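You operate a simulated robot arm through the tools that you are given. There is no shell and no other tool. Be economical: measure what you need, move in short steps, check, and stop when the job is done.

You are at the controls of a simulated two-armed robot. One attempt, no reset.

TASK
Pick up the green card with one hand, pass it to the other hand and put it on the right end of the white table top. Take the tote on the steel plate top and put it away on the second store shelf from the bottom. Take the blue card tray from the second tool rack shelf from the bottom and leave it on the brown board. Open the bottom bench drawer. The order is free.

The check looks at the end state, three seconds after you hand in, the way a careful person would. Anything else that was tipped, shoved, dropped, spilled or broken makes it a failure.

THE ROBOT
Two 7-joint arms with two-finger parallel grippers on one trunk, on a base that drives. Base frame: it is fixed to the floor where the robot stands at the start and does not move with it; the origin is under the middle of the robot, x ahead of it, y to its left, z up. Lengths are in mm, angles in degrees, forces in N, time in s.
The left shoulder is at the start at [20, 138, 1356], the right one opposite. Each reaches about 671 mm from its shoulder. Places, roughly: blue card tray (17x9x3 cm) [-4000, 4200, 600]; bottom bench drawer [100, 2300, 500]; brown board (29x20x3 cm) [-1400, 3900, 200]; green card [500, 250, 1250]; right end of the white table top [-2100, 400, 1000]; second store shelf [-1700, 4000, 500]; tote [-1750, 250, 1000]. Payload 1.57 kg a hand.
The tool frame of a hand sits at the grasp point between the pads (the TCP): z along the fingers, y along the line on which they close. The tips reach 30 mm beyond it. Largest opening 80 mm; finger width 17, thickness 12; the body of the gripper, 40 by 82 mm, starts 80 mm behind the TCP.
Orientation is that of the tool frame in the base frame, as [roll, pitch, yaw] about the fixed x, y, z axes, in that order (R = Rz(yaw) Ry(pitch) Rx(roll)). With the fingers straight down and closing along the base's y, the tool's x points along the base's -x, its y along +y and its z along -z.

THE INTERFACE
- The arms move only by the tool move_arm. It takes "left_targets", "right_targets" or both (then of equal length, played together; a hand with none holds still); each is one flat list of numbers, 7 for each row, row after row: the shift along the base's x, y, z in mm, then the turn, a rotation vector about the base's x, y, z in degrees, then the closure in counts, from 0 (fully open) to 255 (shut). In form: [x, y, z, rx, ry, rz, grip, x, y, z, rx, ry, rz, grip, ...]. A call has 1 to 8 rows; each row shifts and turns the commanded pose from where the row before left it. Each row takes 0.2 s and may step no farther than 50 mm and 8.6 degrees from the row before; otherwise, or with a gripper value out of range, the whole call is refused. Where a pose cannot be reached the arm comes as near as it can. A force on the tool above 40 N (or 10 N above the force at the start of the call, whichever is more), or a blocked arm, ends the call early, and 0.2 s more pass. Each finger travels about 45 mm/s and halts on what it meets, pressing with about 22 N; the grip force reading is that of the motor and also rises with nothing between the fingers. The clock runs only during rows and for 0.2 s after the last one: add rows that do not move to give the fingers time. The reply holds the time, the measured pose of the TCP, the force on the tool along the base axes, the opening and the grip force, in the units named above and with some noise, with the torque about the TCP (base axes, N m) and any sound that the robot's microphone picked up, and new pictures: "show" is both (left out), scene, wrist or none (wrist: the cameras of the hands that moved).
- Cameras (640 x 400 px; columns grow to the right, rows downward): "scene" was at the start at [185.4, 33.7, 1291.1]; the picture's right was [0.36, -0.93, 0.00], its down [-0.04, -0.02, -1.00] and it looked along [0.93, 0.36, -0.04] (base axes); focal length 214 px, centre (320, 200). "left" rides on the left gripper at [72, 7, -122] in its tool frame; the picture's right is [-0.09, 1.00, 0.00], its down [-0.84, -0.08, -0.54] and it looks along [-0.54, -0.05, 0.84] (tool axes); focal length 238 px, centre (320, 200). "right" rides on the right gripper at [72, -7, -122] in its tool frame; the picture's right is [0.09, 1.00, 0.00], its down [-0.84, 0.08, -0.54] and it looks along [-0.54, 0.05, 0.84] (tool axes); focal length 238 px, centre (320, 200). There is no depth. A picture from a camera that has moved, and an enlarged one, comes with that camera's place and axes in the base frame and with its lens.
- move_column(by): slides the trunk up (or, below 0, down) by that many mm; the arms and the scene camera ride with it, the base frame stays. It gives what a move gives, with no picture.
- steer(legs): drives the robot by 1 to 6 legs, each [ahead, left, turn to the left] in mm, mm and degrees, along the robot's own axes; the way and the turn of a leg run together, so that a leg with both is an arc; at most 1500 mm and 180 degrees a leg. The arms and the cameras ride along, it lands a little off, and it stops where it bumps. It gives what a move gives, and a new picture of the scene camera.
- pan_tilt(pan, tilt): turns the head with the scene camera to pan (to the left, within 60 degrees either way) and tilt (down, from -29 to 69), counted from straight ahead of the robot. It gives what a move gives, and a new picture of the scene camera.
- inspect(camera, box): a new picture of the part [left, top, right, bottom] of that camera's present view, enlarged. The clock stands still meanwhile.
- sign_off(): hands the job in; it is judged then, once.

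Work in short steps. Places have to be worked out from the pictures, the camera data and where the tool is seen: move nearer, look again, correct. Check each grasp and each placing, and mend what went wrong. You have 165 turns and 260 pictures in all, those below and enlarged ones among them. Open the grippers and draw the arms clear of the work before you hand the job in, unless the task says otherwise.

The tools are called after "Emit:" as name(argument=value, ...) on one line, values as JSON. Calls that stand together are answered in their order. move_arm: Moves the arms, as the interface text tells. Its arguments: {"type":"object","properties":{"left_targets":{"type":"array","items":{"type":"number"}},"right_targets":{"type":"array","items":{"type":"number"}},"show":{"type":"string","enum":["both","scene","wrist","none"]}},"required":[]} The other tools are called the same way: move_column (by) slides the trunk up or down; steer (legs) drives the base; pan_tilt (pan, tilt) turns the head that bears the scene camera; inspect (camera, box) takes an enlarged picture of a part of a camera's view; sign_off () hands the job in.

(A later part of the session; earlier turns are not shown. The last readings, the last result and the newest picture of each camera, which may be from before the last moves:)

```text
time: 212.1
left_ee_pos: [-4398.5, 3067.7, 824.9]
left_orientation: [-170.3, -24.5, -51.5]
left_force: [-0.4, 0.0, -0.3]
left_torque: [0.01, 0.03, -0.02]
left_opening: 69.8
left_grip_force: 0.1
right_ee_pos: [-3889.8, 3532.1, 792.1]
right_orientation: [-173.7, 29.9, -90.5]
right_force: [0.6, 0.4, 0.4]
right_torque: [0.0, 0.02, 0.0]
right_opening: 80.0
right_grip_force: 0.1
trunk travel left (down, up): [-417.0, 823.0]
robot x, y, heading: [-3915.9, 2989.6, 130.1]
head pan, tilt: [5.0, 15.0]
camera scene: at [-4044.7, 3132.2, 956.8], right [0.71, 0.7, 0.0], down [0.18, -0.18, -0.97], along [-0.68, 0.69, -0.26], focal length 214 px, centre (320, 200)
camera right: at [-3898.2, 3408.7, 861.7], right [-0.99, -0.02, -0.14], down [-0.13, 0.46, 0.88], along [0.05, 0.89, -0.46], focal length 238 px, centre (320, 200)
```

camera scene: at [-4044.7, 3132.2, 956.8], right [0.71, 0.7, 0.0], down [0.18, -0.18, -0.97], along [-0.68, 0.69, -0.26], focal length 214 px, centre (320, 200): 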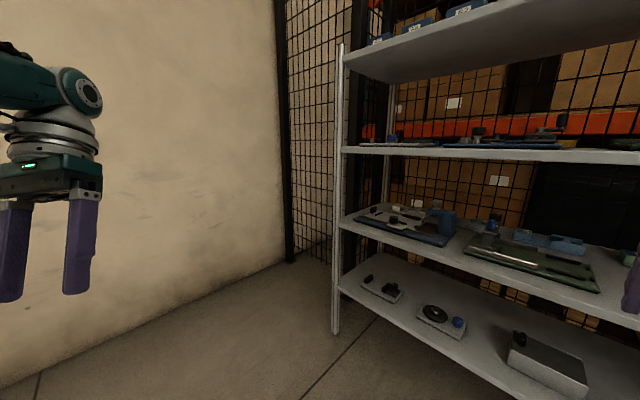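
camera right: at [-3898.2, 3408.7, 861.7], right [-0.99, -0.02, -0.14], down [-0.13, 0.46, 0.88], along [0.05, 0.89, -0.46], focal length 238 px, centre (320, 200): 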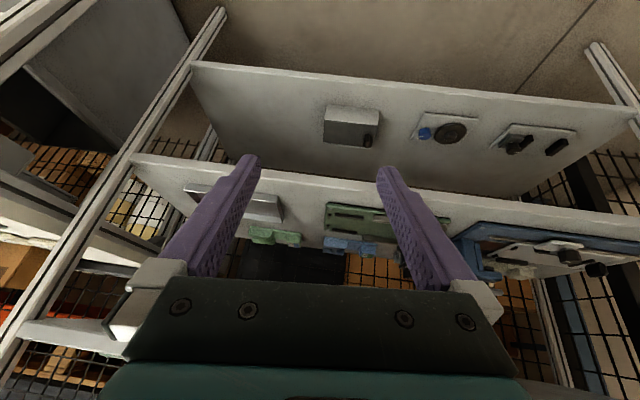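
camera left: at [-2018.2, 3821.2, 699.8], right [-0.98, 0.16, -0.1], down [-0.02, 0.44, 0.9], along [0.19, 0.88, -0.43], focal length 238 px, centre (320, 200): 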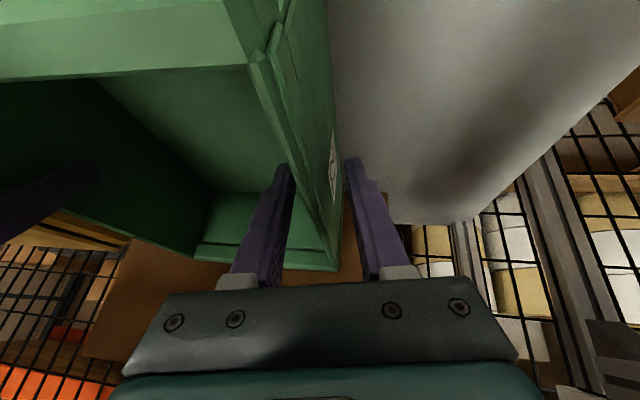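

The wrist camera now sees the tray (inverted). Zoom there.

Emit:
inspect(camera="right", box=[240, 190, 440, 290])

Emit:
inspect(camera="scene", box=[440, 190, 640, 310])

```text
3.20 times, centred on (340, 240) of right
camera zoom: at [-3898.2, 3408.7, 861.7], right [-0.99, -0.02, -0.14], down [-0.13, 0.46, 0.88], along [0.05, 0.89, -0.46], focal length 763 px, centre (256, 72)
```

zoom: 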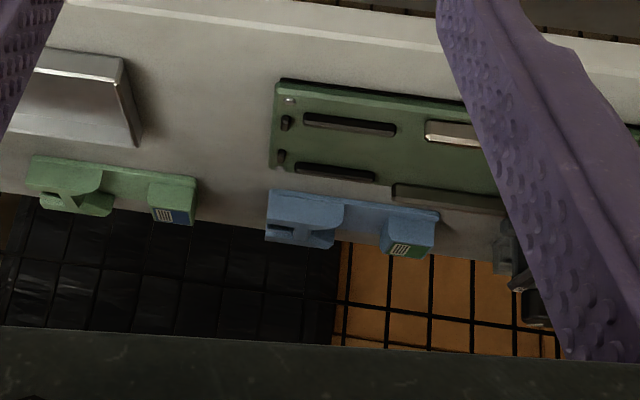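

```text
3.20 times, centred on (540, 250) of scene
camera zoom: at [-4044.7, 3132.2, 956.8], right [0.71, 0.7, 0.0], down [0.18, -0.18, -0.97], along [-0.68, 0.69, -0.26], focal length 686 px, centre (-384, 40)
```

zoom: 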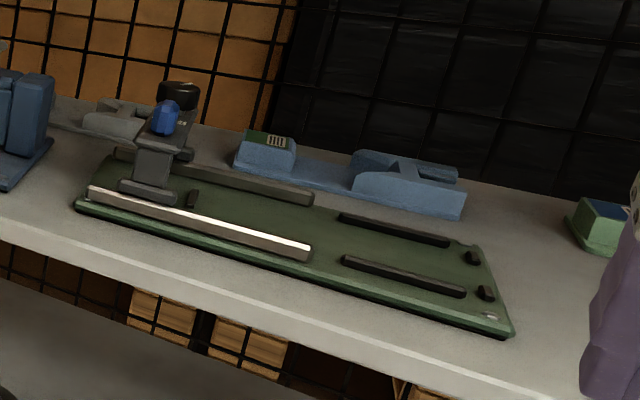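

Plan: grip the label block at the tray's left end (≈50 mm wide in x), fingers ~40° below horizontal so the wrist fits under the third shelf. Tilt and raise the right hand relative to the trunk now.

Emit:
move_arm(right_targets=[0, 0, 40, 7, 0, 0, 0, 0, 0, 40, 7, 0, 0, 0, 0, 0, 40, 6, 0, 0, 0, 0, 0, 20, 0, 0, 0, 0, 0, 0, 0, 0, 0, 0, 0], show="none")

Emit:
move_column(by=-270)

Emit:
pan_tilt(pan=-40, tilt=0)

```text
time: 213.3
left_ee_pos: [-4398.1, 3066.2, 825.9]
left_orientation: [-170.3, -24.5, -51.4]
left_force: [0.1, -0.2, -0.2]
left_torque: [0.02, -0.04, -0.02]
left_opening: 69.5
left_grip_force: 0.1
right_ee_pos: [-3890.9, 3532.4, 928.4]
right_orientation: [-174.0, 50.0, -90.7]
right_force: [0.7, -0.2, -0.4]
right_torque: [0.02, -0.01, 0.03]
right_opening: 80.2
right_grip_force: 0.0
trunk travel left (down, up): [-417.0, 823.0]
robot x, y, heading: [-3918.2, 2990.1, 129.9]
head pan, tilt: [5.0, 15.0]
```

```text
time: 216.1
left_ee_pos: [-4398.6, 3066.8, 555.6]
left_orientation: [-170.3, -24.4, -51.4]
left_force: [-0.1, -0.6, -0.2]
left_torque: [0.02, 0.01, 0.01]
left_opening: 69.7
left_grip_force: 0.0
right_ee_pos: [-3892.6, 3533.0, 657.4]
right_orientation: [-174.1, 50.0, -90.8]
right_force: [-0.3, -0.7, -0.5]
right_torque: [0.0, 0.01, 0.0]
right_opening: 80.0
right_grip_force: 0.1
trunk travel left (down, up): [-147.0, 1093.0]
robot x, y, heading: [-3916.9, 2987.1, 129.7]
head pan, tilt: [5.0, 15.0]
```

```text
time: 217.2
left_ee_pos: [-4398.4, 3065.5, 555.6]
left_orientation: [-170.3, -24.5, -51.4]
left_force: [-0.3, 0.7, -0.4]
left_torque: [-0.05, 0.0, 0.02]
left_opening: 69.9
left_grip_force: 0.0
right_ee_pos: [-3891.3, 3532.8, 658.1]
right_orientation: [-174.1, 50.0, -90.7]
right_force: [0.2, 0.4, 1.0]
right_torque: [-0.01, 0.0, 0.01]
right_opening: 80.1
right_grip_force: 0.1
trunk travel left (down, up): [-147.0, 1093.0]
robot x, y, heading: [-3915.8, 2986.6, 129.7]
head pan, tilt: [-40.0, 0.0]
camera scene: at [-3979.4, 3156.0, 711.0], right [1.0, 0.0, 0.0], down [0.0, 0.0, -1.0], along [0.0, 1.0, 0.0], focal length 214 px, centre (320, 200)
```

scene: 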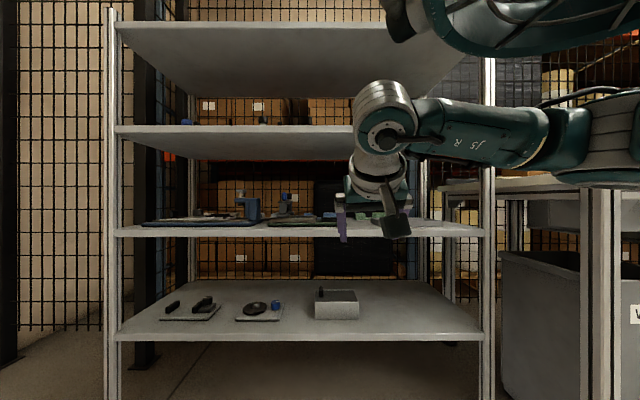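

Level view shows second shelf top z≈620, third underside ≈920; tray recomputed: x −4055…−3886, y 4112–4200; its label block centre ≈(−4030, 4155). I tilt slightly back, raise to entry height and move in front of it.

Emit:
move_arm(right_targets=[0, 0, 20, -6, 0, 0, 0, 0, 0, 20, 0, 0, 0, 0, 0, 0, 0, 0, 0, 0, 0], show="none")

Emit:
steer(legs=[[281, -53, 0]])

Emit:
inspect(camera="right", box=[160, 100, 480, 300])

```text
time: 218.2
left_ee_pos: [-4398.1, 3066.1, 555.1]
left_orientation: [-170.3, -24.5, -51.4]
left_force: [-0.2, -0.1, -0.3]
left_torque: [-0.01, 0.03, -0.02]
left_opening: 69.8
left_grip_force: 0.0
right_ee_pos: [-3885.1, 3527.8, 669.5]
right_orientation: [-167.7, 41.1, -86.9]
right_force: [-0.1, -0.1, 0.9]
right_torque: [0.02, 0.0, 0.02]
right_opening: 79.9
right_grip_force: 0.1
trunk travel left (down, up): [-147.0, 1093.0]
robot x, y, heading: [-3917.5, 2989.5, 130.0]
head pan, tilt: [-40.0, 0.0]
stopped in row 3 (right hand): the arm was blocked; the commanded pose is now the measured one
```

```text
time: 220.2
left_ee_pos: [-4536.9, 3313.8, 555.8]
left_orientation: [-170.4, -24.5, -51.1]
left_force: [-0.6, 0.4, 0.8]
left_torque: [0.01, 0.01, 0.04]
left_opening: 69.6
left_grip_force: 0.0
right_ee_pos: [-4026.3, 3775.6, 669.1]
right_orientation: [-167.9, 41.1, -86.6]
right_force: [-0.4, -0.2, 0.1]
right_torque: [0.01, 0.01, 0.02]
right_opening: 79.8
right_grip_force: 0.3
trunk travel left (down, up): [-147.0, 1093.0]
robot x, y, heading: [-4057.0, 3236.9, 130.3]
head pan, tilt: [-40.0, 0.0]
camera scene: at [-4120.1, 3403.7, 711.0], right [1.0, 0.0, 0.0], down [0.0, 0.0, -1.0], along [0.0, 1.0, 0.0], focal length 214 px, centre (320, 200)
```

scene: 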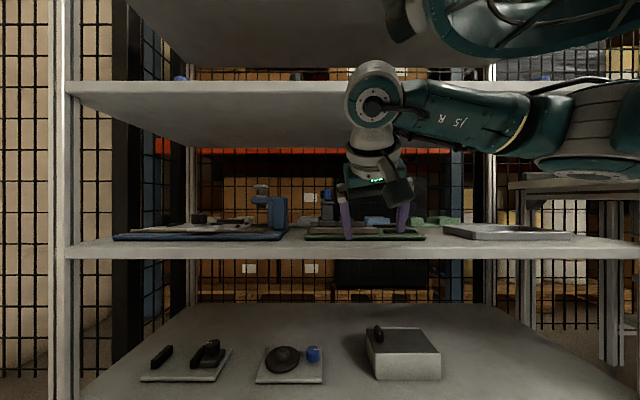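

```text
2.00 times, centred on (320, 200) of right
camera zoom: at [-4038.6, 3641.3, 714.8], right [-0.98, 0.01, -0.22], down [-0.21, 0.28, 0.94], along [0.07, 0.96, -0.27], focal length 477 px, centre (320, 200)
```

zoom: 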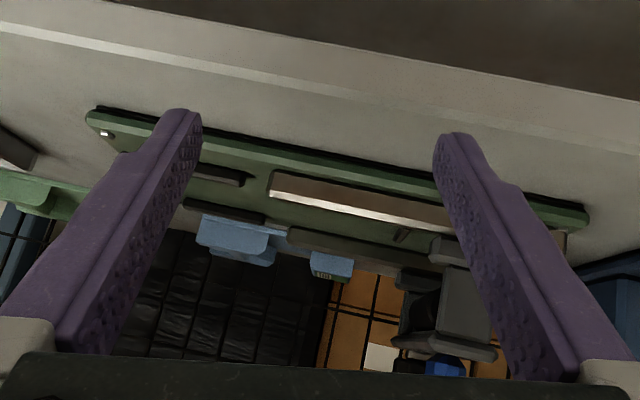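

The arm was blocked slightly and the hand rolled ~10°. I level it and raise the trunk 30 mm instead.

Emit:
move_column(by=25)

Emit:
move_arm(right_targets=[0, 0, -5, 0, 4.6, 0, 0, 0, 0, -5, 0, 4.6, 0, 0, 0, 0, 0, 0, 0, 0, 0], show="wrist")

```text
time: 220.9
left_ee_pos: [-4538.0, 3312.2, 581.5]
left_orientation: [-170.3, -24.5, -51.1]
left_force: [-0.2, 0.6, 0.0]
left_torque: [-0.02, 0.01, 0.03]
left_opening: 69.7
left_grip_force: 0.1
right_ee_pos: [-4026.9, 3777.4, 695.2]
right_orientation: [-167.7, 41.1, -86.4]
right_force: [-0.2, 0.1, -0.5]
right_torque: [0.0, -0.04, -0.02]
right_opening: 80.0
right_grip_force: 0.0
trunk travel left (down, up): [-172.0, 1068.0]
robot x, y, heading: [-4058.6, 3235.4, 129.9]
head pan, tilt: [-40.0, 0.0]
```

```text
time: 221.7
left_ee_pos: [-4540.0, 3313.7, 580.0]
left_orientation: [-170.4, -24.5, -51.1]
left_force: [-0.2, -0.3, 0.3]
left_torque: [0.0, 0.02, 0.03]
left_opening: 69.7
left_grip_force: 0.1
right_ee_pos: [-4026.9, 3777.9, 685.0]
right_orientation: [180.0, 41.1, -94.5]
right_force: [-0.5, 0.2, 0.1]
right_torque: [0.01, 0.02, 0.03]
right_opening: 80.2
right_grip_force: 0.2
trunk travel left (down, up): [-172.0, 1068.0]
robot x, y, heading: [-4057.7, 3238.6, 130.2]
head pan, tilt: [-40.0, 0.0]
camera right: at [-4031.4, 3642.0, 731.0], right [-1.0, 0.01, -0.06], down [-0.05, 0.28, 0.96], along [0.03, 0.96, -0.28], focal length 238 px, centre (320, 200)
```

right: 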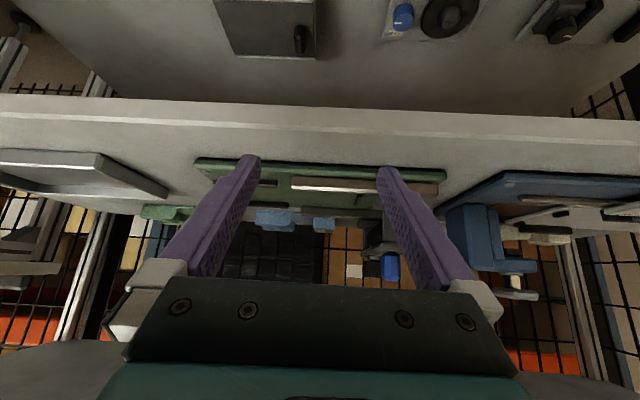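

Levelled and well aligned with the label block (centre x≈−4027). I narrow the fingers to ~63 mm and move in 200 mm along +y.

Emit:
move_arm(right_targets=[0, 0, 0, 0, 0, 0, 55, 0, 0, 0, 0, 0, 0, 55], show="none")

Emit:
steer(legs=[[153, -129, 0]])

Emit:
inspect(camera="right", box=[160, 100, 480, 300])

```text
time: 222.3
left_ee_pos: [-4538.9, 3313.7, 581.1]
left_orientation: [-170.3, -24.5, -51.1]
left_force: [-0.1, 0.1, 0.2]
left_torque: [0.01, -0.01, -0.02]
left_opening: 69.8
left_grip_force: 0.0
right_ee_pos: [-4026.5, 3777.1, 685.6]
right_orientation: [180.0, 41.0, -94.6]
right_force: [0.2, -0.2, -0.1]
right_torque: [0.0, 0.01, -0.02]
right_opening: 62.7
right_grip_force: 0.2
trunk travel left (down, up): [-172.0, 1068.0]
robot x, y, heading: [-4055.4, 3237.2, 130.1]
head pan, tilt: [-40.0, 0.0]
```

```text
time: 223.8
left_ee_pos: [-4537.6, 3474.2, 581.0]
left_orientation: [-170.7, -24.7, -50.9]
left_force: [0.0, -1.1, 0.1]
left_torque: [-0.02, -0.01, 0.01]
left_opening: 69.9
left_grip_force: 0.0
right_ee_pos: [-4026.1, 3939.9, 679.5]
right_orientation: [-180.0, 40.4, -94.7]
right_force: [-0.2, 0.3, -0.6]
right_torque: [0.02, 0.02, -0.01]
right_opening: 62.7
right_grip_force: 0.1
trunk travel left (down, up): [-172.0, 1068.0]
robot x, y, heading: [-4056.2, 3408.2, 130.0]
head pan, tilt: [-40.0, 0.0]
stopped in leg 1: the robot was blocked; the commanded pose is now the measured one
camera scene: at [-4119.8, 3567.1, 734.5], right [1.0, 0.0, 0.0], down [0.0, -0.01, -1.0], along [0.0, 1.0, -0.01], focal length 214 px, centre (320, 200)
```

scene: 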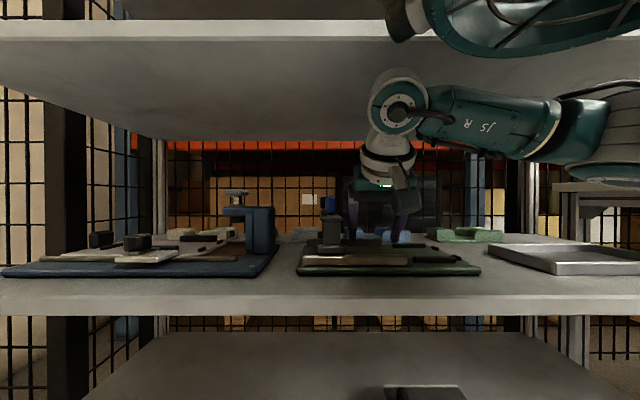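

```text
2.00 times, centred on (320, 200) of right
camera zoom: at [-4030.6, 3805.0, 727.2], right [-1.0, 0.01, -0.06], down [-0.05, 0.29, 0.95], along [0.03, 0.96, -0.29], focal length 477 px, centre (320, 200)
```

zoom: 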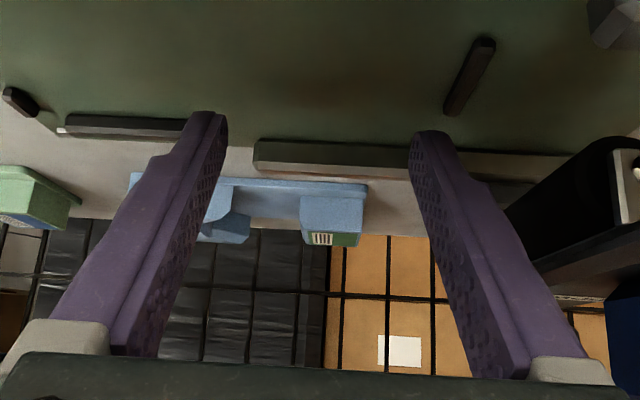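

The base was blocked after 170 mm — probably the arm touching the third shelf's edge. I back off 60 mm and look at the arm.

Emit:
steer(legs=[[-46, 39, 0]])

Emit:
pan_tilt(pan=-60, tilt=-15)

```text
time: 224.8
left_ee_pos: [-4536.4, 3429.7, 581.1]
left_orientation: [-170.2, -24.3, -51.2]
left_force: [0.2, 0.0, 0.2]
left_torque: [-0.02, -0.02, 0.02]
left_opening: 69.9
left_grip_force: 0.2
right_ee_pos: [-4024.5, 3893.2, 685.2]
right_orientation: [-179.9, 40.9, -94.6]
right_force: [0.6, -0.2, 0.5]
right_torque: [-0.03, 0.01, 0.01]
right_opening: 62.6
right_grip_force: 0.0
trunk travel left (down, up): [-172.0, 1068.0]
robot x, y, heading: [-4055.6, 3351.9, 130.2]
head pan, tilt: [-40.0, 0.0]
camera scene: at [-4118.5, 3520.3, 736.2], right [1.0, 0.0, 0.0], down [0.0, 0.0, -1.0], along [0.0, 1.0, 0.0], focal length 214 px, centre (320, 200)
```

scene: 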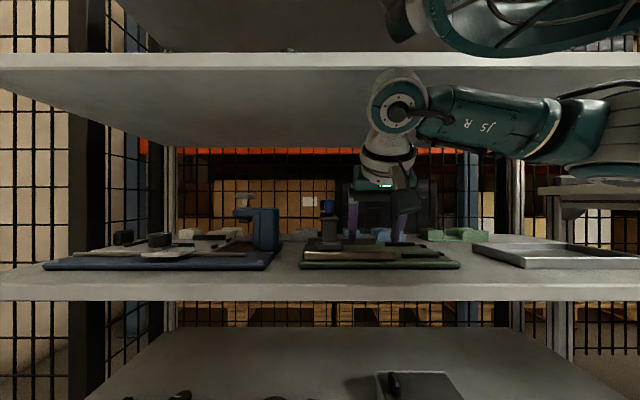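

```text
time: 225.6
left_ee_pos: [-4536.4, 3429.2, 581.2]
left_orientation: [-170.3, -24.4, -51.1]
left_force: [-0.6, 0.2, 0.0]
left_torque: [-0.01, 0.02, -0.02]
left_opening: 69.7
left_grip_force: 0.0
right_ee_pos: [-4025.8, 3891.5, 685.3]
right_orientation: [-179.9, 40.8, -94.5]
right_force: [-0.4, 0.0, -0.5]
right_torque: [0.02, -0.01, 0.0]
right_opening: 62.7
right_grip_force: 0.1
trunk travel left (down, up): [-172.0, 1068.0]
robot x, y, heading: [-4057.7, 3348.8, 130.4]
head pan, tilt: [-60.0, -15.0]
camera scene: at [-4091.2, 3505.3, 758.5], right [0.94, -0.34, 0.0], down [0.09, 0.24, -0.97], along [0.33, 0.91, 0.26], focal length 214 px, centre (320, 200)
```

scene: 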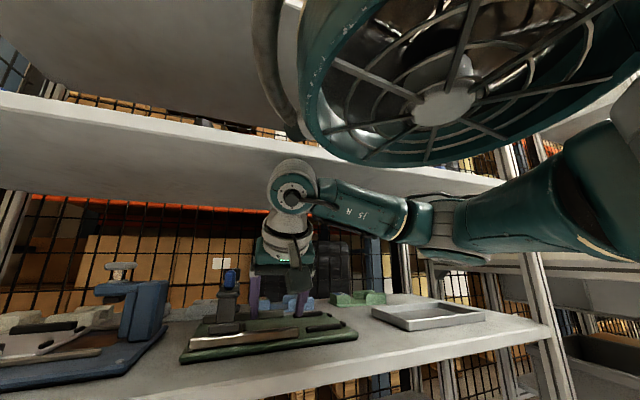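

The raised elbow hits the third shelf's edge. Extending the arm lowers the elbow, so I extend the hand ahead 130 mm instead of driving.

Emit:
move_arm(right_targets=[0, 25, 0, 0, 0, 0, 55, 0, 25, 0, 0, 0, 0, 55, 0, 25, 0, 0, 0, 0, 55, 0, 25, 0, 0, 0, 0, 55, 0, 25, 0, 0, 0, 0, 55, 0, 0, 0, 0, 0, 0, 55], show="both")

```text
time: 227.0
left_ee_pos: [-4536.5, 3427.6, 581.4]
left_orientation: [-170.3, -24.3, -51.2]
left_force: [-0.1, -0.4, 0.5]
left_torque: [-0.01, -0.02, 0.01]
left_opening: 69.5
left_grip_force: 0.1
right_ee_pos: [-4025.3, 4017.7, 685.6]
right_orientation: [-179.8, 40.8, -94.5]
right_force: [0.6, -0.4, -0.9]
right_torque: [0.03, 0.01, 0.01]
right_opening: 62.5
right_grip_force: 0.1
trunk travel left (down, up): [-172.0, 1068.0]
robot x, y, heading: [-4052.1, 3351.3, 130.2]
head pan, tilt: [-60.0, -15.0]
camera scene: at [-4090.9, 3504.8, 758.5], right [0.94, -0.34, 0.0], down [0.09, 0.24, -0.97], along [0.33, 0.91, 0.26], focal length 214 px, centre (320, 200)
camera right: at [-4030.2, 3882.4, 732.2], right [-1.0, 0.01, -0.06], down [-0.06, 0.28, 0.96], along [0.03, 0.96, -0.28], focal length 238 px, centre (320, 200)
```

scene: 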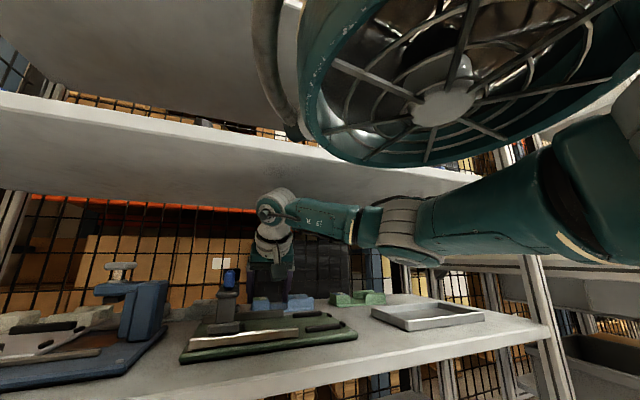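
right: 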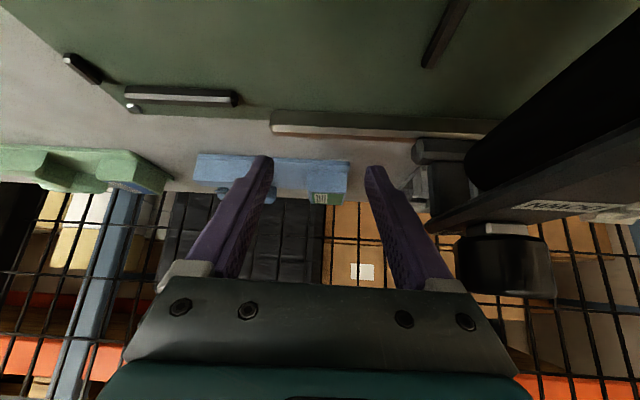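

That round part is fixed to the robot's torso, so base approach is limited to about +45 mm. I advance 38 mm with the base and extend the arm further toward the block.

Emit:
steer(legs=[[29, -24.5, 0]])

Emit:
move_arm(right_targets=[0, 20, 0, 0, 0, 0, 55, 0, 20, 0, 0, 0, 0, 55, 0, 20, 0, 0, 0, 0, 55, 0, 0, 0, 0, 0, 0, 55], show="both")

```text
time: 227.8
left_ee_pos: [-4536.9, 3463.7, 580.8]
left_orientation: [-170.4, -24.5, -51.2]
left_force: [-0.5, 0.2, 0.2]
left_torque: [0.01, -0.01, 0.0]
left_opening: 69.4
left_grip_force: 0.1
right_ee_pos: [-4025.0, 4052.6, 684.6]
right_orientation: [-179.9, 40.8, -94.6]
right_force: [0.0, 0.6, 0.2]
right_torque: [0.04, -0.03, 0.01]
right_opening: 62.8
right_grip_force: 0.0
trunk travel left (down, up): [-172.0, 1068.0]
robot x, y, heading: [-4056.1, 3389.8, 130.0]
head pan, tilt: [-60.0, -15.0]
camera scene: at [-4090.9, 3541.4, 758.3], right [0.94, -0.34, 0.0], down [0.09, 0.24, -0.97], along [0.33, 0.91, 0.26], focal length 214 px, centre (320, 200)
```

scene: 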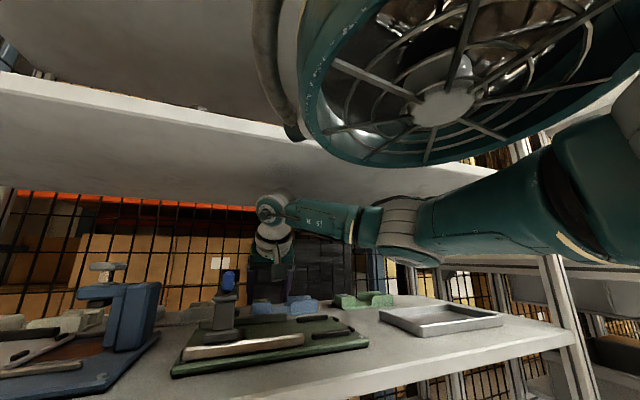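

```text
time: 228.8
left_ee_pos: [-4536.1, 3466.3, 580.1]
left_orientation: [-170.3, -24.6, -51.1]
left_force: [0.4, -0.1, 0.1]
left_torque: [-0.01, 0.01, 0.01]
left_opening: 69.7
left_grip_force: 0.1
right_ee_pos: [-4023.0, 4114.2, 687.4]
right_orientation: [-179.9, 40.9, -94.4]
right_force: [0.3, -0.2, 0.1]
right_torque: [-0.04, 0.03, 0.02]
right_opening: 62.8
right_grip_force: 0.1
trunk travel left (down, up): [-172.0, 1068.0]
robot x, y, heading: [-4055.2, 3393.1, 130.0]
head pan, tilt: [-60.0, -15.0]
camera scene: at [-4090.1, 3542.7, 758.4], right [0.94, -0.34, 0.0], down [0.09, 0.24, -0.97], along [0.33, 0.91, 0.26], focal length 214 px, centre (320, 200)
camera right: at [-4027.5, 3979.5, 733.0], right [-1.0, 0.01, -0.06], down [-0.06, 0.28, 0.96], along [0.03, 0.96, -0.28], focal length 238 px, centre (320, 200)
```

scene: 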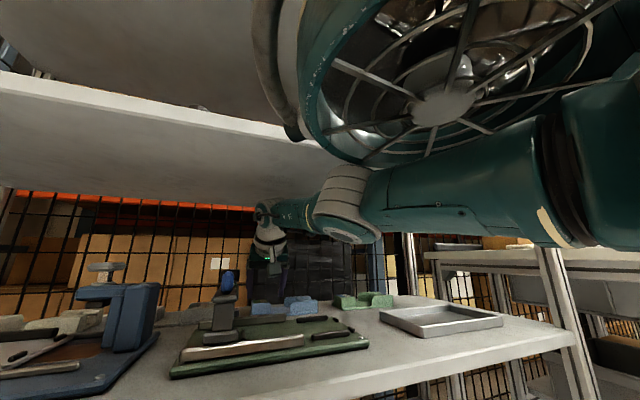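
right: 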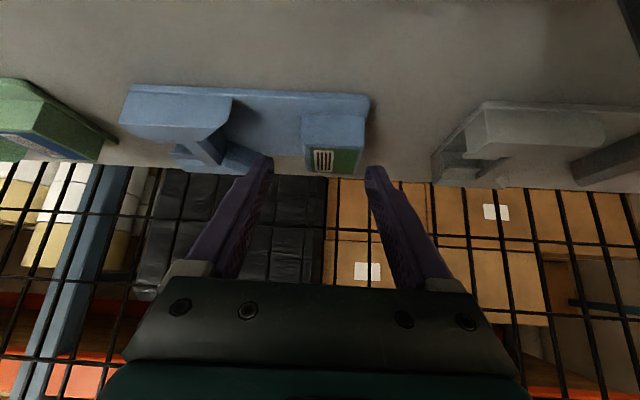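

Excellent view: block x −4050…−4007, from y≈4125, top z≈653. I shift −6 in x, +26 in y, then descend 26 mm.

Emit:
move_arm(right_targets=[-6, 13, 0, 0, 0, 0, 55, 0, 13, 0, 0, 0, 0, 55, 0, 0, -10, 0, 0, 0, 55, 0, 0, -9, 0, 0, 0, 55, 0, 0, -7, 0, 0, 0, 55, 0, 0, 0, 0, 0, 0, 55], show="wrist")

```text
time: 230.2
left_ee_pos: [-4537.2, 3466.4, 581.3]
left_orientation: [-170.3, -24.4, -51.2]
left_force: [-0.4, -0.2, 0.1]
left_torque: [0.0, 0.02, 0.01]
left_opening: 69.5
left_grip_force: 0.1
right_ee_pos: [-4027.1, 4113.5, 659.0]
right_orientation: [-179.9, 40.8, -94.6]
right_force: [0.0, 0.5, 0.2]
right_torque: [0.0, 0.03, 0.03]
right_opening: 62.7
right_grip_force: 0.0
right hand out of reach, approached as far as the arm can: row 1, 2
trunk travel left (down, up): [-172.0, 1068.0]
robot x, y, heading: [-4051.5, 3388.9, 130.0]
head pan, tilt: [-60.0, -15.0]
camera right: at [-4031.1, 3979.5, 705.0], right [-1.0, 0.01, -0.06], down [-0.06, 0.28, 0.96], along [0.03, 0.96, -0.28], focal length 238 px, centre (320, 200)
```

right: 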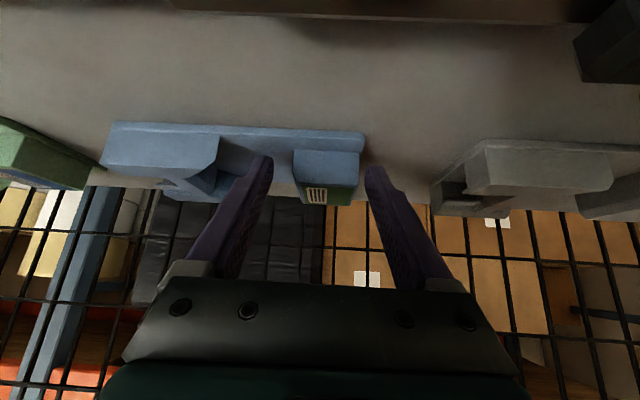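

y is at the reach limit, 26 mm short. Flattening the fingers by 8° frees reach; then extend.

Emit:
move_arm(right_targets=[0, 0, 3, 4, 0, 0, 55, 0, 0, 0, 4, 0, 0, 55, 0, 10, 0, 0, 0, 0, 55, 0, 10, 0, 0, 0, 0, 55, 0, 8, 0, 0, 0, 0, 55, 0, 0, 0, 0, 0, 0, 55], show="wrist")

```text
time: 231.7
left_ee_pos: [-4537.1, 3466.3, 580.2]
left_orientation: [-170.3, -24.4, -51.2]
left_force: [-1.5, -0.7, 0.5]
left_torque: [0.0, -0.01, 0.0]
left_opening: 69.5
left_grip_force: 0.1
right_ee_pos: [-4024.2, 4135.5, 657.7]
right_orientation: [179.1, 48.8, -95.3]
right_force: [1.0, 0.7, 1.2]
right_torque: [0.01, -0.01, 0.0]
right_opening: 63.0
right_grip_force: 0.0
right hand out of reach, approached as far as the arm can: row 5
trunk travel left (down, up): [-172.0, 1068.0]
robot x, y, heading: [-4057.0, 3389.7, 130.0]
head pan, tilt: [-60.0, -15.0]
camera right: at [-4028.7, 3996.2, 685.8], right [-1.0, 0.02, -0.06], down [-0.06, 0.15, 0.99], along [0.03, 0.99, -0.15], focal length 238 px, centre (320, 200)
```

right: 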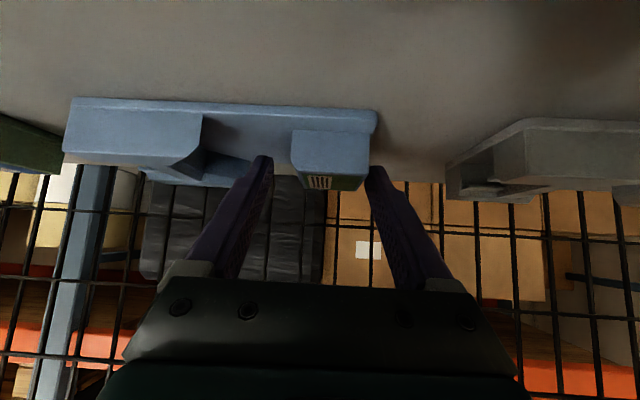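

Now at depth. Shift 5 mm toward −x to centre and close.

Emit:
move_arm(right_targets=[-5, 0, 0, 0, 0, 0, 55, 0, 0, 0, 0, 0, 0, 120, 0, 0, 0, 0, 0, 0, 180, 0, 0, 0, 0, 0, 0, 255, 0, 0, 0, 0, 0, 0, 255, 0, 0, 0, 0, 0, 0, 255], show="wrist")

```text
time: 233.1
left_ee_pos: [-4536.7, 3466.3, 582.6]
left_orientation: [-170.3, -24.4, -51.2]
left_force: [0.3, -0.8, -0.2]
left_torque: [-0.01, -0.02, -0.06]
left_opening: 70.0
left_grip_force: 0.0
right_ee_pos: [-4029.5, 4134.9, 659.1]
right_orientation: [179.2, 48.9, -95.3]
right_force: [0.1, 0.2, 0.3]
right_torque: [-0.02, -0.17, 0.01]
right_opening: 43.9
right_grip_force: 22.0
trunk travel left (down, up): [-172.0, 1068.0]
robot x, y, heading: [-4054.2, 3389.1, 129.9]
head pan, tilt: [-60.0, -15.0]
camera right: at [-4034.0, 3995.7, 685.9], right [-1.0, 0.02, -0.06], down [-0.06, 0.15, 0.99], along [0.03, 0.99, -0.15], focal length 238 px, centre (320, 200)
```

right: 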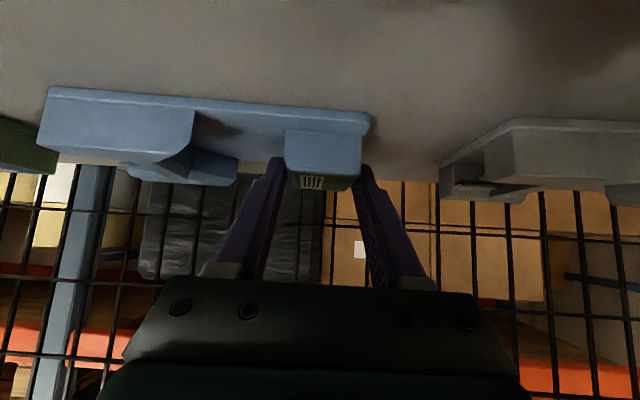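

Gripped (44 mm). Lift 35 mm with the trunk and check.

Emit:
move_column(by=35)

Emit:
inspect(camera="right", box=[0, 0, 640, 400])

Emit:
inspect(camera="scene", box=[160, 200, 480, 400])

```text
time: 233.8
left_ee_pos: [-4537.3, 3466.3, 616.5]
left_orientation: [-170.3, -24.6, -51.1]
left_force: [0.4, -0.3, -1.1]
left_torque: [-0.04, 0.0, 0.0]
left_opening: 69.6
left_grip_force: 0.2
right_ee_pos: [-4030.3, 4134.2, 693.4]
right_orientation: [179.1, 48.7, -95.3]
right_force: [-0.7, 0.2, -0.7]
right_torque: [-0.02, 0.03, 0.01]
right_opening: 43.4
right_grip_force: 22.3
trunk travel left (down, up): [-207.0, 1033.0]
robot x, y, heading: [-4053.0, 3387.7, 130.0]
head pan, tilt: [-60.0, -15.0]
```

```text
1.00 times, centred on (320, 200) of right (not enlarged: the box is as wide or as high as the picture)
camera zoom: at [-4034.0, 3995.3, 720.7], right [-1.0, 0.02, -0.06], down [-0.06, 0.15, 0.99], along [0.03, 0.99, -0.15], focal length 238 px, centre (320, 200)
```

zoom: 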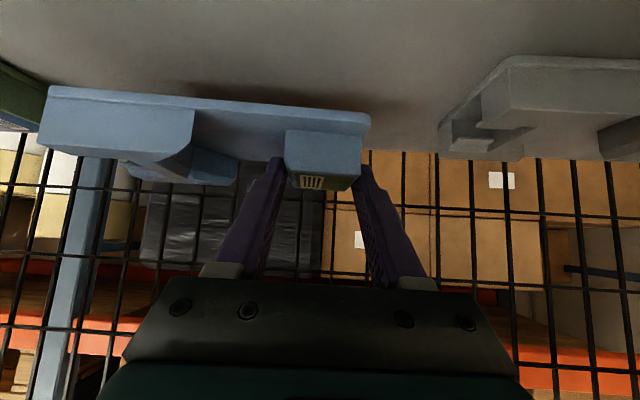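

```text
2.00 times, centred on (320, 300) of scene
camera zoom: at [-4090.7, 3542.8, 793.5], right [0.94, -0.34, 0.0], down [0.09, 0.24, -0.97], along [0.33, 0.91, 0.26], focal length 429 px, centre (320, 0)
```

zoom: 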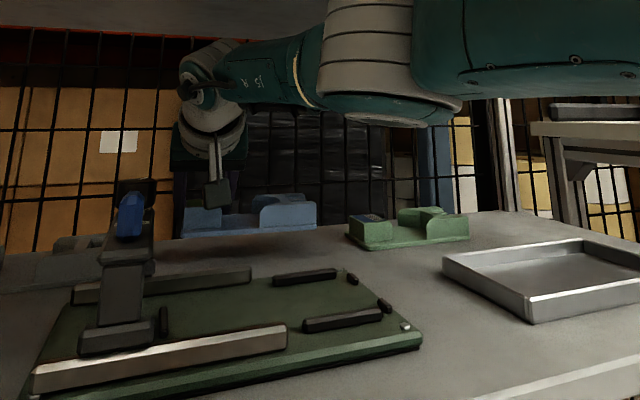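

Tray is held level. Raise 15 mm more, shift 8 mm away from the clamp, then back straight out.

Emit:
move_column(by=15)

Emit:
move_arm(right_targets=[8, -5, 0, 0, 0, 0, 255, 0, -5, 0, 0, 0, 0, 255], show="none")

Emit:
steer(legs=[[-115, 96.5, 0], [-191, 161, 0]])

```text
time: 234.5
left_ee_pos: [-4536.8, 3465.9, 631.6]
left_orientation: [-170.3, -24.5, -51.2]
left_force: [-0.3, -0.4, -0.4]
left_torque: [0.01, -0.02, 0.0]
left_opening: 69.8
left_grip_force: 0.1
right_ee_pos: [-4029.1, 4135.5, 707.7]
right_orientation: [179.0, 48.7, -95.3]
right_force: [-0.4, -0.1, -0.4]
right_torque: [-0.03, 0.06, -0.03]
right_opening: 43.7
right_grip_force: 21.9
trunk travel left (down, up): [-222.0, 1018.0]
robot x, y, heading: [-4055.1, 3387.5, 129.9]
head pan, tilt: [-60.0, -15.0]
```

```text
time: 235.1
left_ee_pos: [-4536.4, 3464.9, 630.9]
left_orientation: [-170.3, -24.5, -51.3]
left_force: [0.2, 0.6, 0.7]
left_torque: [0.0, 0.01, 0.0]
left_opening: 69.7
left_grip_force: 0.1
right_ee_pos: [-4023.3, 4124.5, 708.0]
right_orientation: [179.2, 48.7, -95.4]
right_force: [-0.5, -0.1, 0.0]
right_torque: [0.05, 0.02, 0.01]
right_opening: 43.7
right_grip_force: 21.8
trunk travel left (down, up): [-222.0, 1018.0]
robot x, y, heading: [-4054.2, 3387.1, 129.7]
head pan, tilt: [-60.0, -15.0]
```

```text
time: 237.9
left_ee_pos: [-4537.3, 3063.6, 631.4]
left_orientation: [-170.3, -24.4, -50.9]
left_force: [-0.2, 0.6, 0.1]
left_torque: [0.01, -0.02, 0.02]
left_opening: 69.8
left_grip_force: 0.2
right_ee_pos: [-4026.5, 3724.8, 710.0]
right_orientation: [179.1, 48.8, -94.9]
right_force: [0.5, 0.1, -0.7]
right_torque: [-0.02, 0.04, 0.01]
right_opening: 43.5
right_grip_force: 21.9
trunk travel left (down, up): [-222.0, 1018.0]
robot x, y, heading: [-4059.1, 2988.3, 130.5]
head pan, tilt: [-60.0, -15.0]
camera scene: at [-4091.8, 3142.2, 808.5], right [0.94, -0.34, 0.0], down [0.09, 0.24, -0.97], along [0.32, 0.91, 0.26], focal length 214 px, centre (320, 200)
```

scene: 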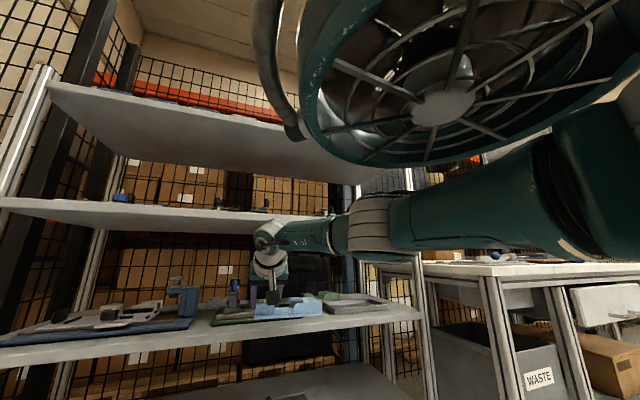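

Tray is out. Pull the hand in and raise the trunk for passing the desk.

Emit:
move_column(by=400)

Emit:
move_arm(right_targets=[0, -25, 0, 0, 0, 0, 255, 0, -25, 0, 0, 0, 0, 255, 0, -25, 0, 0, 0, 0, 255, 0, -25, 0, 0, 0, 0, 255, 0, -25, 0, 0, 0, 0, 255, 0, 0, 0, 0, 0, 0, 255], show="wrist")

```text
time: 241.7
left_ee_pos: [-4538.2, 3063.6, 1031.0]
left_orientation: [-170.3, -24.5, -50.9]
left_force: [-0.2, -0.1, 0.3]
left_torque: [-0.01, 0.01, 0.03]
left_opening: 69.7
left_grip_force: 0.0
right_ee_pos: [-4026.4, 3724.2, 1107.9]
right_orientation: [179.1, 48.8, -95.0]
right_force: [-0.5, 0.0, -0.9]
right_torque: [0.0, 0.03, -0.01]
right_opening: 43.4
right_grip_force: 22.0
trunk travel left (down, up): [-622.0, 618.0]
robot x, y, heading: [-4055.1, 2988.0, 130.3]
head pan, tilt: [-60.0, -15.0]
```

```text
time: 243.1
left_ee_pos: [-4536.6, 3062.4, 1031.6]
left_orientation: [-170.3, -24.5, -50.7]
left_force: [-0.4, 0.2, -0.2]
left_torque: [-0.02, 0.0, 0.01]
left_opening: 69.8
left_grip_force: 0.0
right_ee_pos: [-4027.8, 3599.4, 1110.6]
right_orientation: [179.1, 48.8, -95.0]
right_force: [0.0, -0.9, -0.7]
right_torque: [-0.01, 0.02, 0.0]
right_opening: 43.6
right_grip_force: 21.9
trunk travel left (down, up): [-622.0, 618.0]
robot x, y, heading: [-4054.2, 2991.1, 130.6]
head pan, tilt: [-60.0, -15.0]
camera right: at [-4031.5, 3459.6, 1137.8], right [-1.0, 0.02, -0.06], down [-0.06, 0.15, 0.99], along [0.02, 0.99, -0.15], focal length 238 px, centre (320, 200)
```

right: 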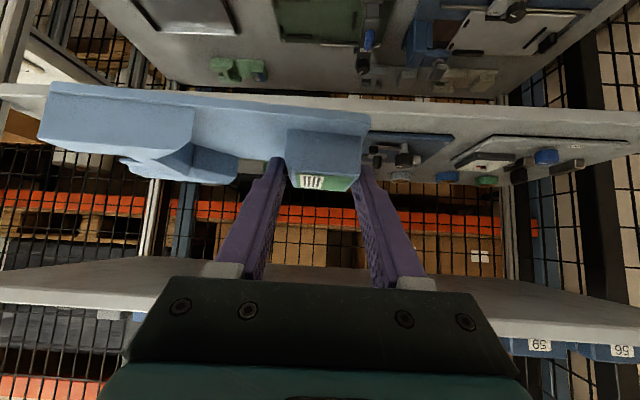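

Drive across to the store rack (Δx≈+2570) keeping y.

Emit:
steer(legs=[[-836, -975, 0], [-836, -975, 0]])

Emit:
pan_tilt(pan=-40, tilt=40)

```text
time: 255.6
left_ee_pos: [-1980.9, 3057.9, 1031.0]
left_orientation: [-170.3, -24.4, -50.0]
left_force: [-0.2, -1.1, -1.0]
left_torque: [0.0, 0.0, -0.03]
left_opening: 70.0
left_grip_force: 0.1
right_ee_pos: [-1480.7, 3604.6, 1110.9]
right_orientation: [179.1, 48.8, -93.9]
right_force: [0.0, 1.1, -0.9]
right_torque: [-0.04, 0.0, 0.01]
right_opening: 43.6
right_grip_force: 22.2
trunk travel left (down, up): [-622.0, 618.0]
robot x, y, heading: [-1497.7, 2995.1, 131.4]
head pan, tilt: [-60.0, -15.0]
camera scene: at [-1537.4, 3145.6, 1208.5], right [0.95, -0.32, 0.0], down [0.08, 0.25, -0.97], along [0.31, 0.92, 0.26], focal length 214 px, centre (320, 200)
```

scene: 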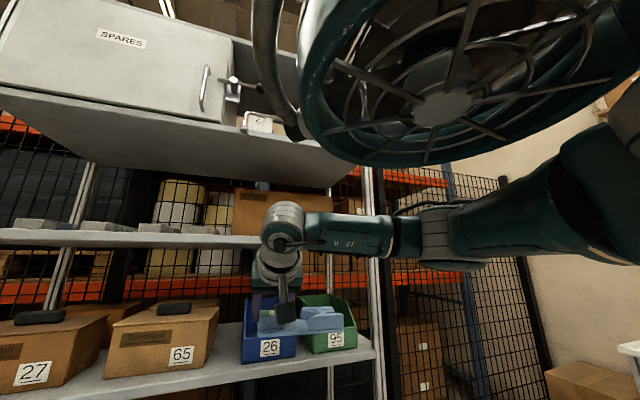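

```text
time: 256.8
left_ee_pos: [-1982.3, 3059.3, 1031.5]
left_orientation: [-170.4, -24.4, -49.9]
left_force: [-0.3, 0.0, 0.1]
left_torque: [0.02, 0.05, 0.02]
left_opening: 69.9
left_grip_force: 0.2
right_ee_pos: [-1481.8, 3603.4, 1110.0]
right_orientation: [179.1, 48.8, -94.0]
right_force: [-0.7, 0.9, -0.6]
right_torque: [-0.02, 0.0, -0.01]
right_opening: 43.5
right_grip_force: 22.1
trunk travel left (down, up): [-622.0, 618.0]
robot x, y, heading: [-1498.6, 2993.3, 131.4]
head pan, tilt: [-40.0, 40.0]
camera scene: at [-1565.1, 3154.4, 1122.4], right [1.0, 0.02, 0.0], down [0.02, -0.64, -0.77], along [-0.02, 0.77, -0.64], focal length 214 px, centre (320, 200)
```

scene: 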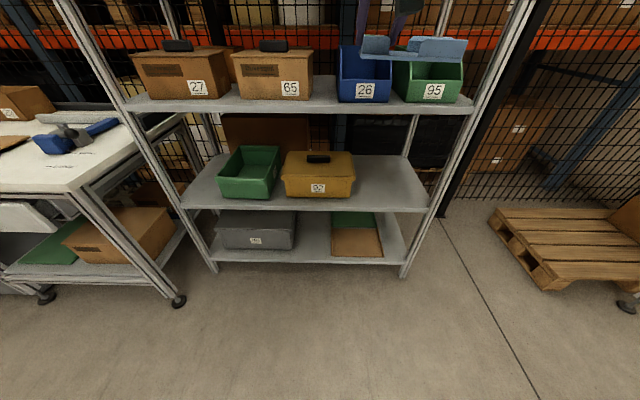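

Board seen around (−1380, 3930) on the bottom shelf. Lower the trunk in front of the rack.

Emit:
move_column(by=-400)

Emit:
move_column(by=-200)

Emit:
move_arm(right_targets=[0, 0, -35, 0, 0, 0, 255, 0, 0, -35, 0, 0, 0, 255, 0, 0, -35, 0, 0, 0, 255, 0, 0, -35, 0, 0, 0, 255, 0, 0, -35, 0, 0, 0, 255, 0, 0, 0, 0, 0, 0, 255], show="none")

Emit:
pan_tilt(pan=-40, tilt=25)

```text
time: 260.6
left_ee_pos: [-1981.6, 3058.8, 631.2]
left_orientation: [-170.3, -24.5, -49.9]
left_force: [-0.7, -0.6, 0.4]
left_torque: [-0.04, 0.01, 0.01]
left_opening: 69.6
left_grip_force: 0.1
right_ee_pos: [-1480.8, 3604.0, 710.9]
right_orientation: [179.1, 48.9, -94.0]
right_force: [-1.3, 0.5, -1.3]
right_torque: [-0.01, 0.04, -0.02]
right_opening: 43.4
right_grip_force: 22.1
trunk travel left (down, up): [-222.0, 1018.0]
robot x, y, heading: [-1498.9, 2991.4, 131.4]
head pan, tilt: [-40.0, 40.0]
```

```text
time: 262.8
left_ee_pos: [-1982.3, 3058.3, 430.9]
left_orientation: [-170.3, -24.3, -49.9]
left_force: [0.4, 0.1, 0.3]
left_torque: [0.01, 0.0, 0.02]
left_opening: 69.9
left_grip_force: 0.2
right_ee_pos: [-1481.8, 3604.7, 510.1]
right_orientation: [179.1, 48.8, -94.0]
right_force: [0.0, -0.2, -0.4]
right_torque: [-0.02, 0.03, 0.02]
right_opening: 43.6
right_grip_force: 22.0
trunk travel left (down, up): [-22.0, 1218.0]
robot x, y, heading: [-1497.4, 2994.6, 131.5]
head pan, tilt: [-40.0, 40.0]
```

```text
time: 264.2
left_ee_pos: [-1982.9, 3059.2, 430.2]
left_orientation: [-170.3, -24.4, -49.9]
left_force: [-0.5, -0.7, 0.1]
left_torque: [0.0, 0.0, 0.01]
left_opening: 69.8
left_grip_force: 0.1
right_ee_pos: [-1483.1, 3604.4, 337.0]
right_orientation: [179.2, 48.8, -94.0]
right_force: [-0.7, -0.3, -0.1]
right_torque: [0.03, 0.04, -0.03]
right_opening: 43.3
right_grip_force: 22.4
trunk travel left (down, up): [-22.0, 1218.0]
robot x, y, heading: [-1498.8, 2995.0, 131.3]
head pan, tilt: [-40.0, 40.0]
```

```text
time: 265.0
left_ee_pos: [-1981.5, 3057.7, 431.1]
left_orientation: [-170.3, -24.5, -49.8]
left_force: [-0.2, -0.3, 0.4]
left_torque: [0.04, -0.03, -0.01]
left_opening: 69.8
left_grip_force: 0.1
right_ee_pos: [-1483.8, 3604.0, 336.7]
right_orientation: [179.2, 48.8, -94.0]
right_force: [-0.8, 0.7, -0.1]
right_torque: [0.0, 0.05, -0.01]
right_opening: 43.6
right_grip_force: 22.2
trunk travel left (down, up): [-22.0, 1218.0]
robot x, y, heading: [-1497.7, 2991.3, 131.7]
head pan, tilt: [-40.0, 25.0]
camera scene: at [-1565.3, 3161.4, 545.6], right [1.0, 0.02, 0.0], down [0.01, -0.42, -0.91], along [-0.02, 0.91, -0.42], focal length 214 px, centre (320, 200)
```

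scene: 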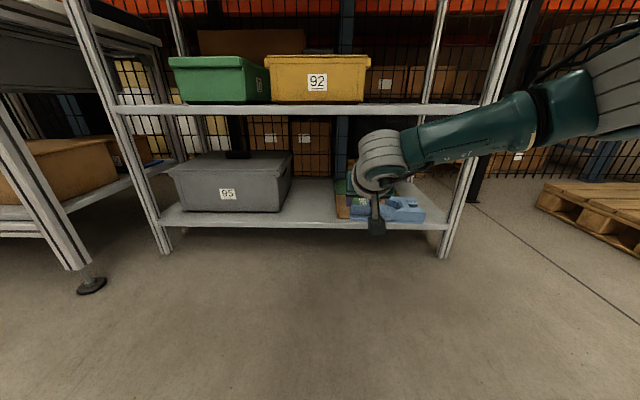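

Entry height: lower the hand 75 mm, then approach to just before the board and look.

Emit:
move_arm(right_targets=[0, 0, -25, 0, 0, 0, 255, 0, 0, -25, 0, 0, 0, 255, 0, 0, -25, 0, 0, 0, 255, 0, 0, 0, 0, 0, 0, 255], show="none")

Emit:
steer(legs=[[93, -141, 0]])

Emit:
inspect(camera="right", box=[0, 0, 640, 400])

```text
time: 266.0
left_ee_pos: [-1982.3, 3058.3, 431.4]
left_orientation: [-170.3, -24.5, -49.9]
left_force: [0.7, -0.4, -1.2]
left_torque: [-0.03, -0.01, -0.03]
left_opening: 69.7
left_grip_force: 0.0
right_ee_pos: [-1481.2, 3604.3, 261.7]
right_orientation: [179.0, 48.7, -94.0]
right_force: [0.0, 0.3, -0.2]
right_torque: [-0.05, 0.06, 0.0]
right_opening: 43.5
right_grip_force: 22.1
trunk travel left (down, up): [-22.0, 1218.0]
robot x, y, heading: [-1496.3, 2993.0, 131.5]
head pan, tilt: [-40.0, 25.0]
```

```text
time: 267.4
left_ee_pos: [-1939.1, 3217.8, 430.8]
left_orientation: [-170.5, -24.5, -49.8]
left_force: [0.0, -0.9, -0.4]
left_torque: [0.02, 0.0, -0.02]
left_opening: 69.7
left_grip_force: 0.1
right_ee_pos: [-1437.6, 3762.0, 259.5]
right_orientation: [179.2, 48.6, -94.1]
right_force: [0.4, 0.0, 0.4]
right_torque: [0.05, 0.05, -0.02]
right_opening: 43.5
right_grip_force: 22.2
trunk travel left (down, up): [-22.0, 1218.0]
robot x, y, heading: [-1453.1, 3154.3, 131.4]
head pan, tilt: [-40.0, 25.0]
camera scene: at [-1522.1, 3320.5, 545.4], right [1.0, 0.02, 0.0], down [0.01, -0.42, -0.91], along [-0.02, 0.91, -0.42], focal length 214 px, centre (320, 200)
```

scene: 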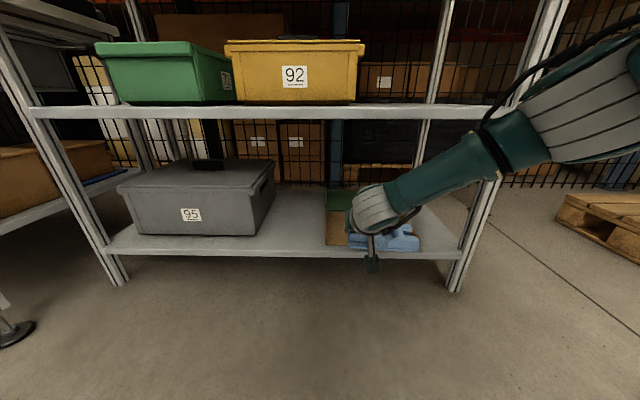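

```text
1.00 times, centred on (320, 200) of right (not enlarged: the box is as wide or as high as the picture)
camera zoom: at [-1439.6, 3623.4, 287.2], right [-1.0, 0.0, -0.06], down [-0.06, 0.15, 0.99], along [0.01, 0.99, -0.15], focal length 238 px, centre (320, 200)
```

zoom: 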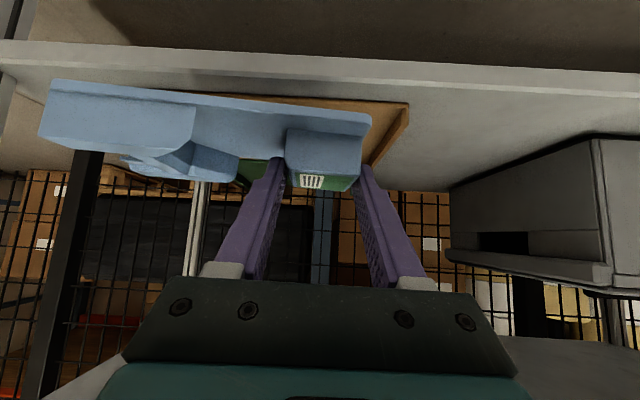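

Board: left edge x≈−1512, y≈3822–4000. Target TCP (−1424, 3900). Drive the remaining (+13, +138).

Emit:
steer(legs=[[95, -101, 0]])

Emit:
inspect(camera="right", box=[0, 0, 640, 400])

```text
time: 268.8
left_ee_pos: [-1922.1, 3357.6, 431.1]
left_orientation: [-170.4, -24.5, -50.1]
left_force: [0.2, 0.5, 0.0]
left_torque: [0.04, 0.04, 0.02]
left_opening: 69.4
left_grip_force: 0.1
right_ee_pos: [-1420.5, 3900.3, 260.3]
right_orientation: [179.1, 48.6, -94.1]
right_force: [-0.1, -0.5, -0.8]
right_torque: [0.01, 0.0, -0.02]
right_opening: 43.5
right_grip_force: 22.0
trunk travel left (down, up): [-22.0, 1218.0]
robot x, y, heading: [-1437.3, 3292.2, 131.0]
head pan, tilt: [-40.0, 25.0]
camera scene: at [-1505.9, 3458.9, 545.4], right [1.0, 0.02, 0.0], down [0.01, -0.42, -0.91], along [-0.02, 0.91, -0.42], focal length 214 px, centre (320, 200)
```

scene: 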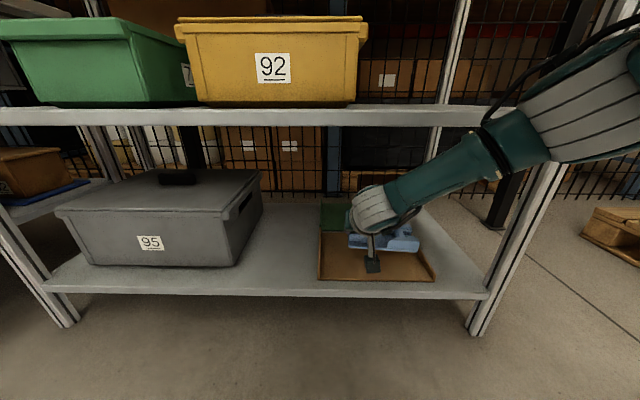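

```text
1.00 times, centred on (320, 200) of right (not enlarged: the box is as wide or as high as the picture)
camera zoom: at [-1422.6, 3761.3, 287.1], right [-1.0, 0.0, -0.06], down [-0.06, 0.15, 0.99], along [0.01, 0.99, -0.15], focal length 238 px, centre (320, 200)
```

zoom: 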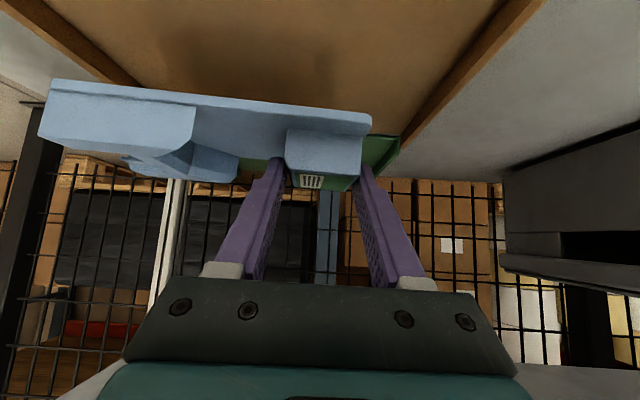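

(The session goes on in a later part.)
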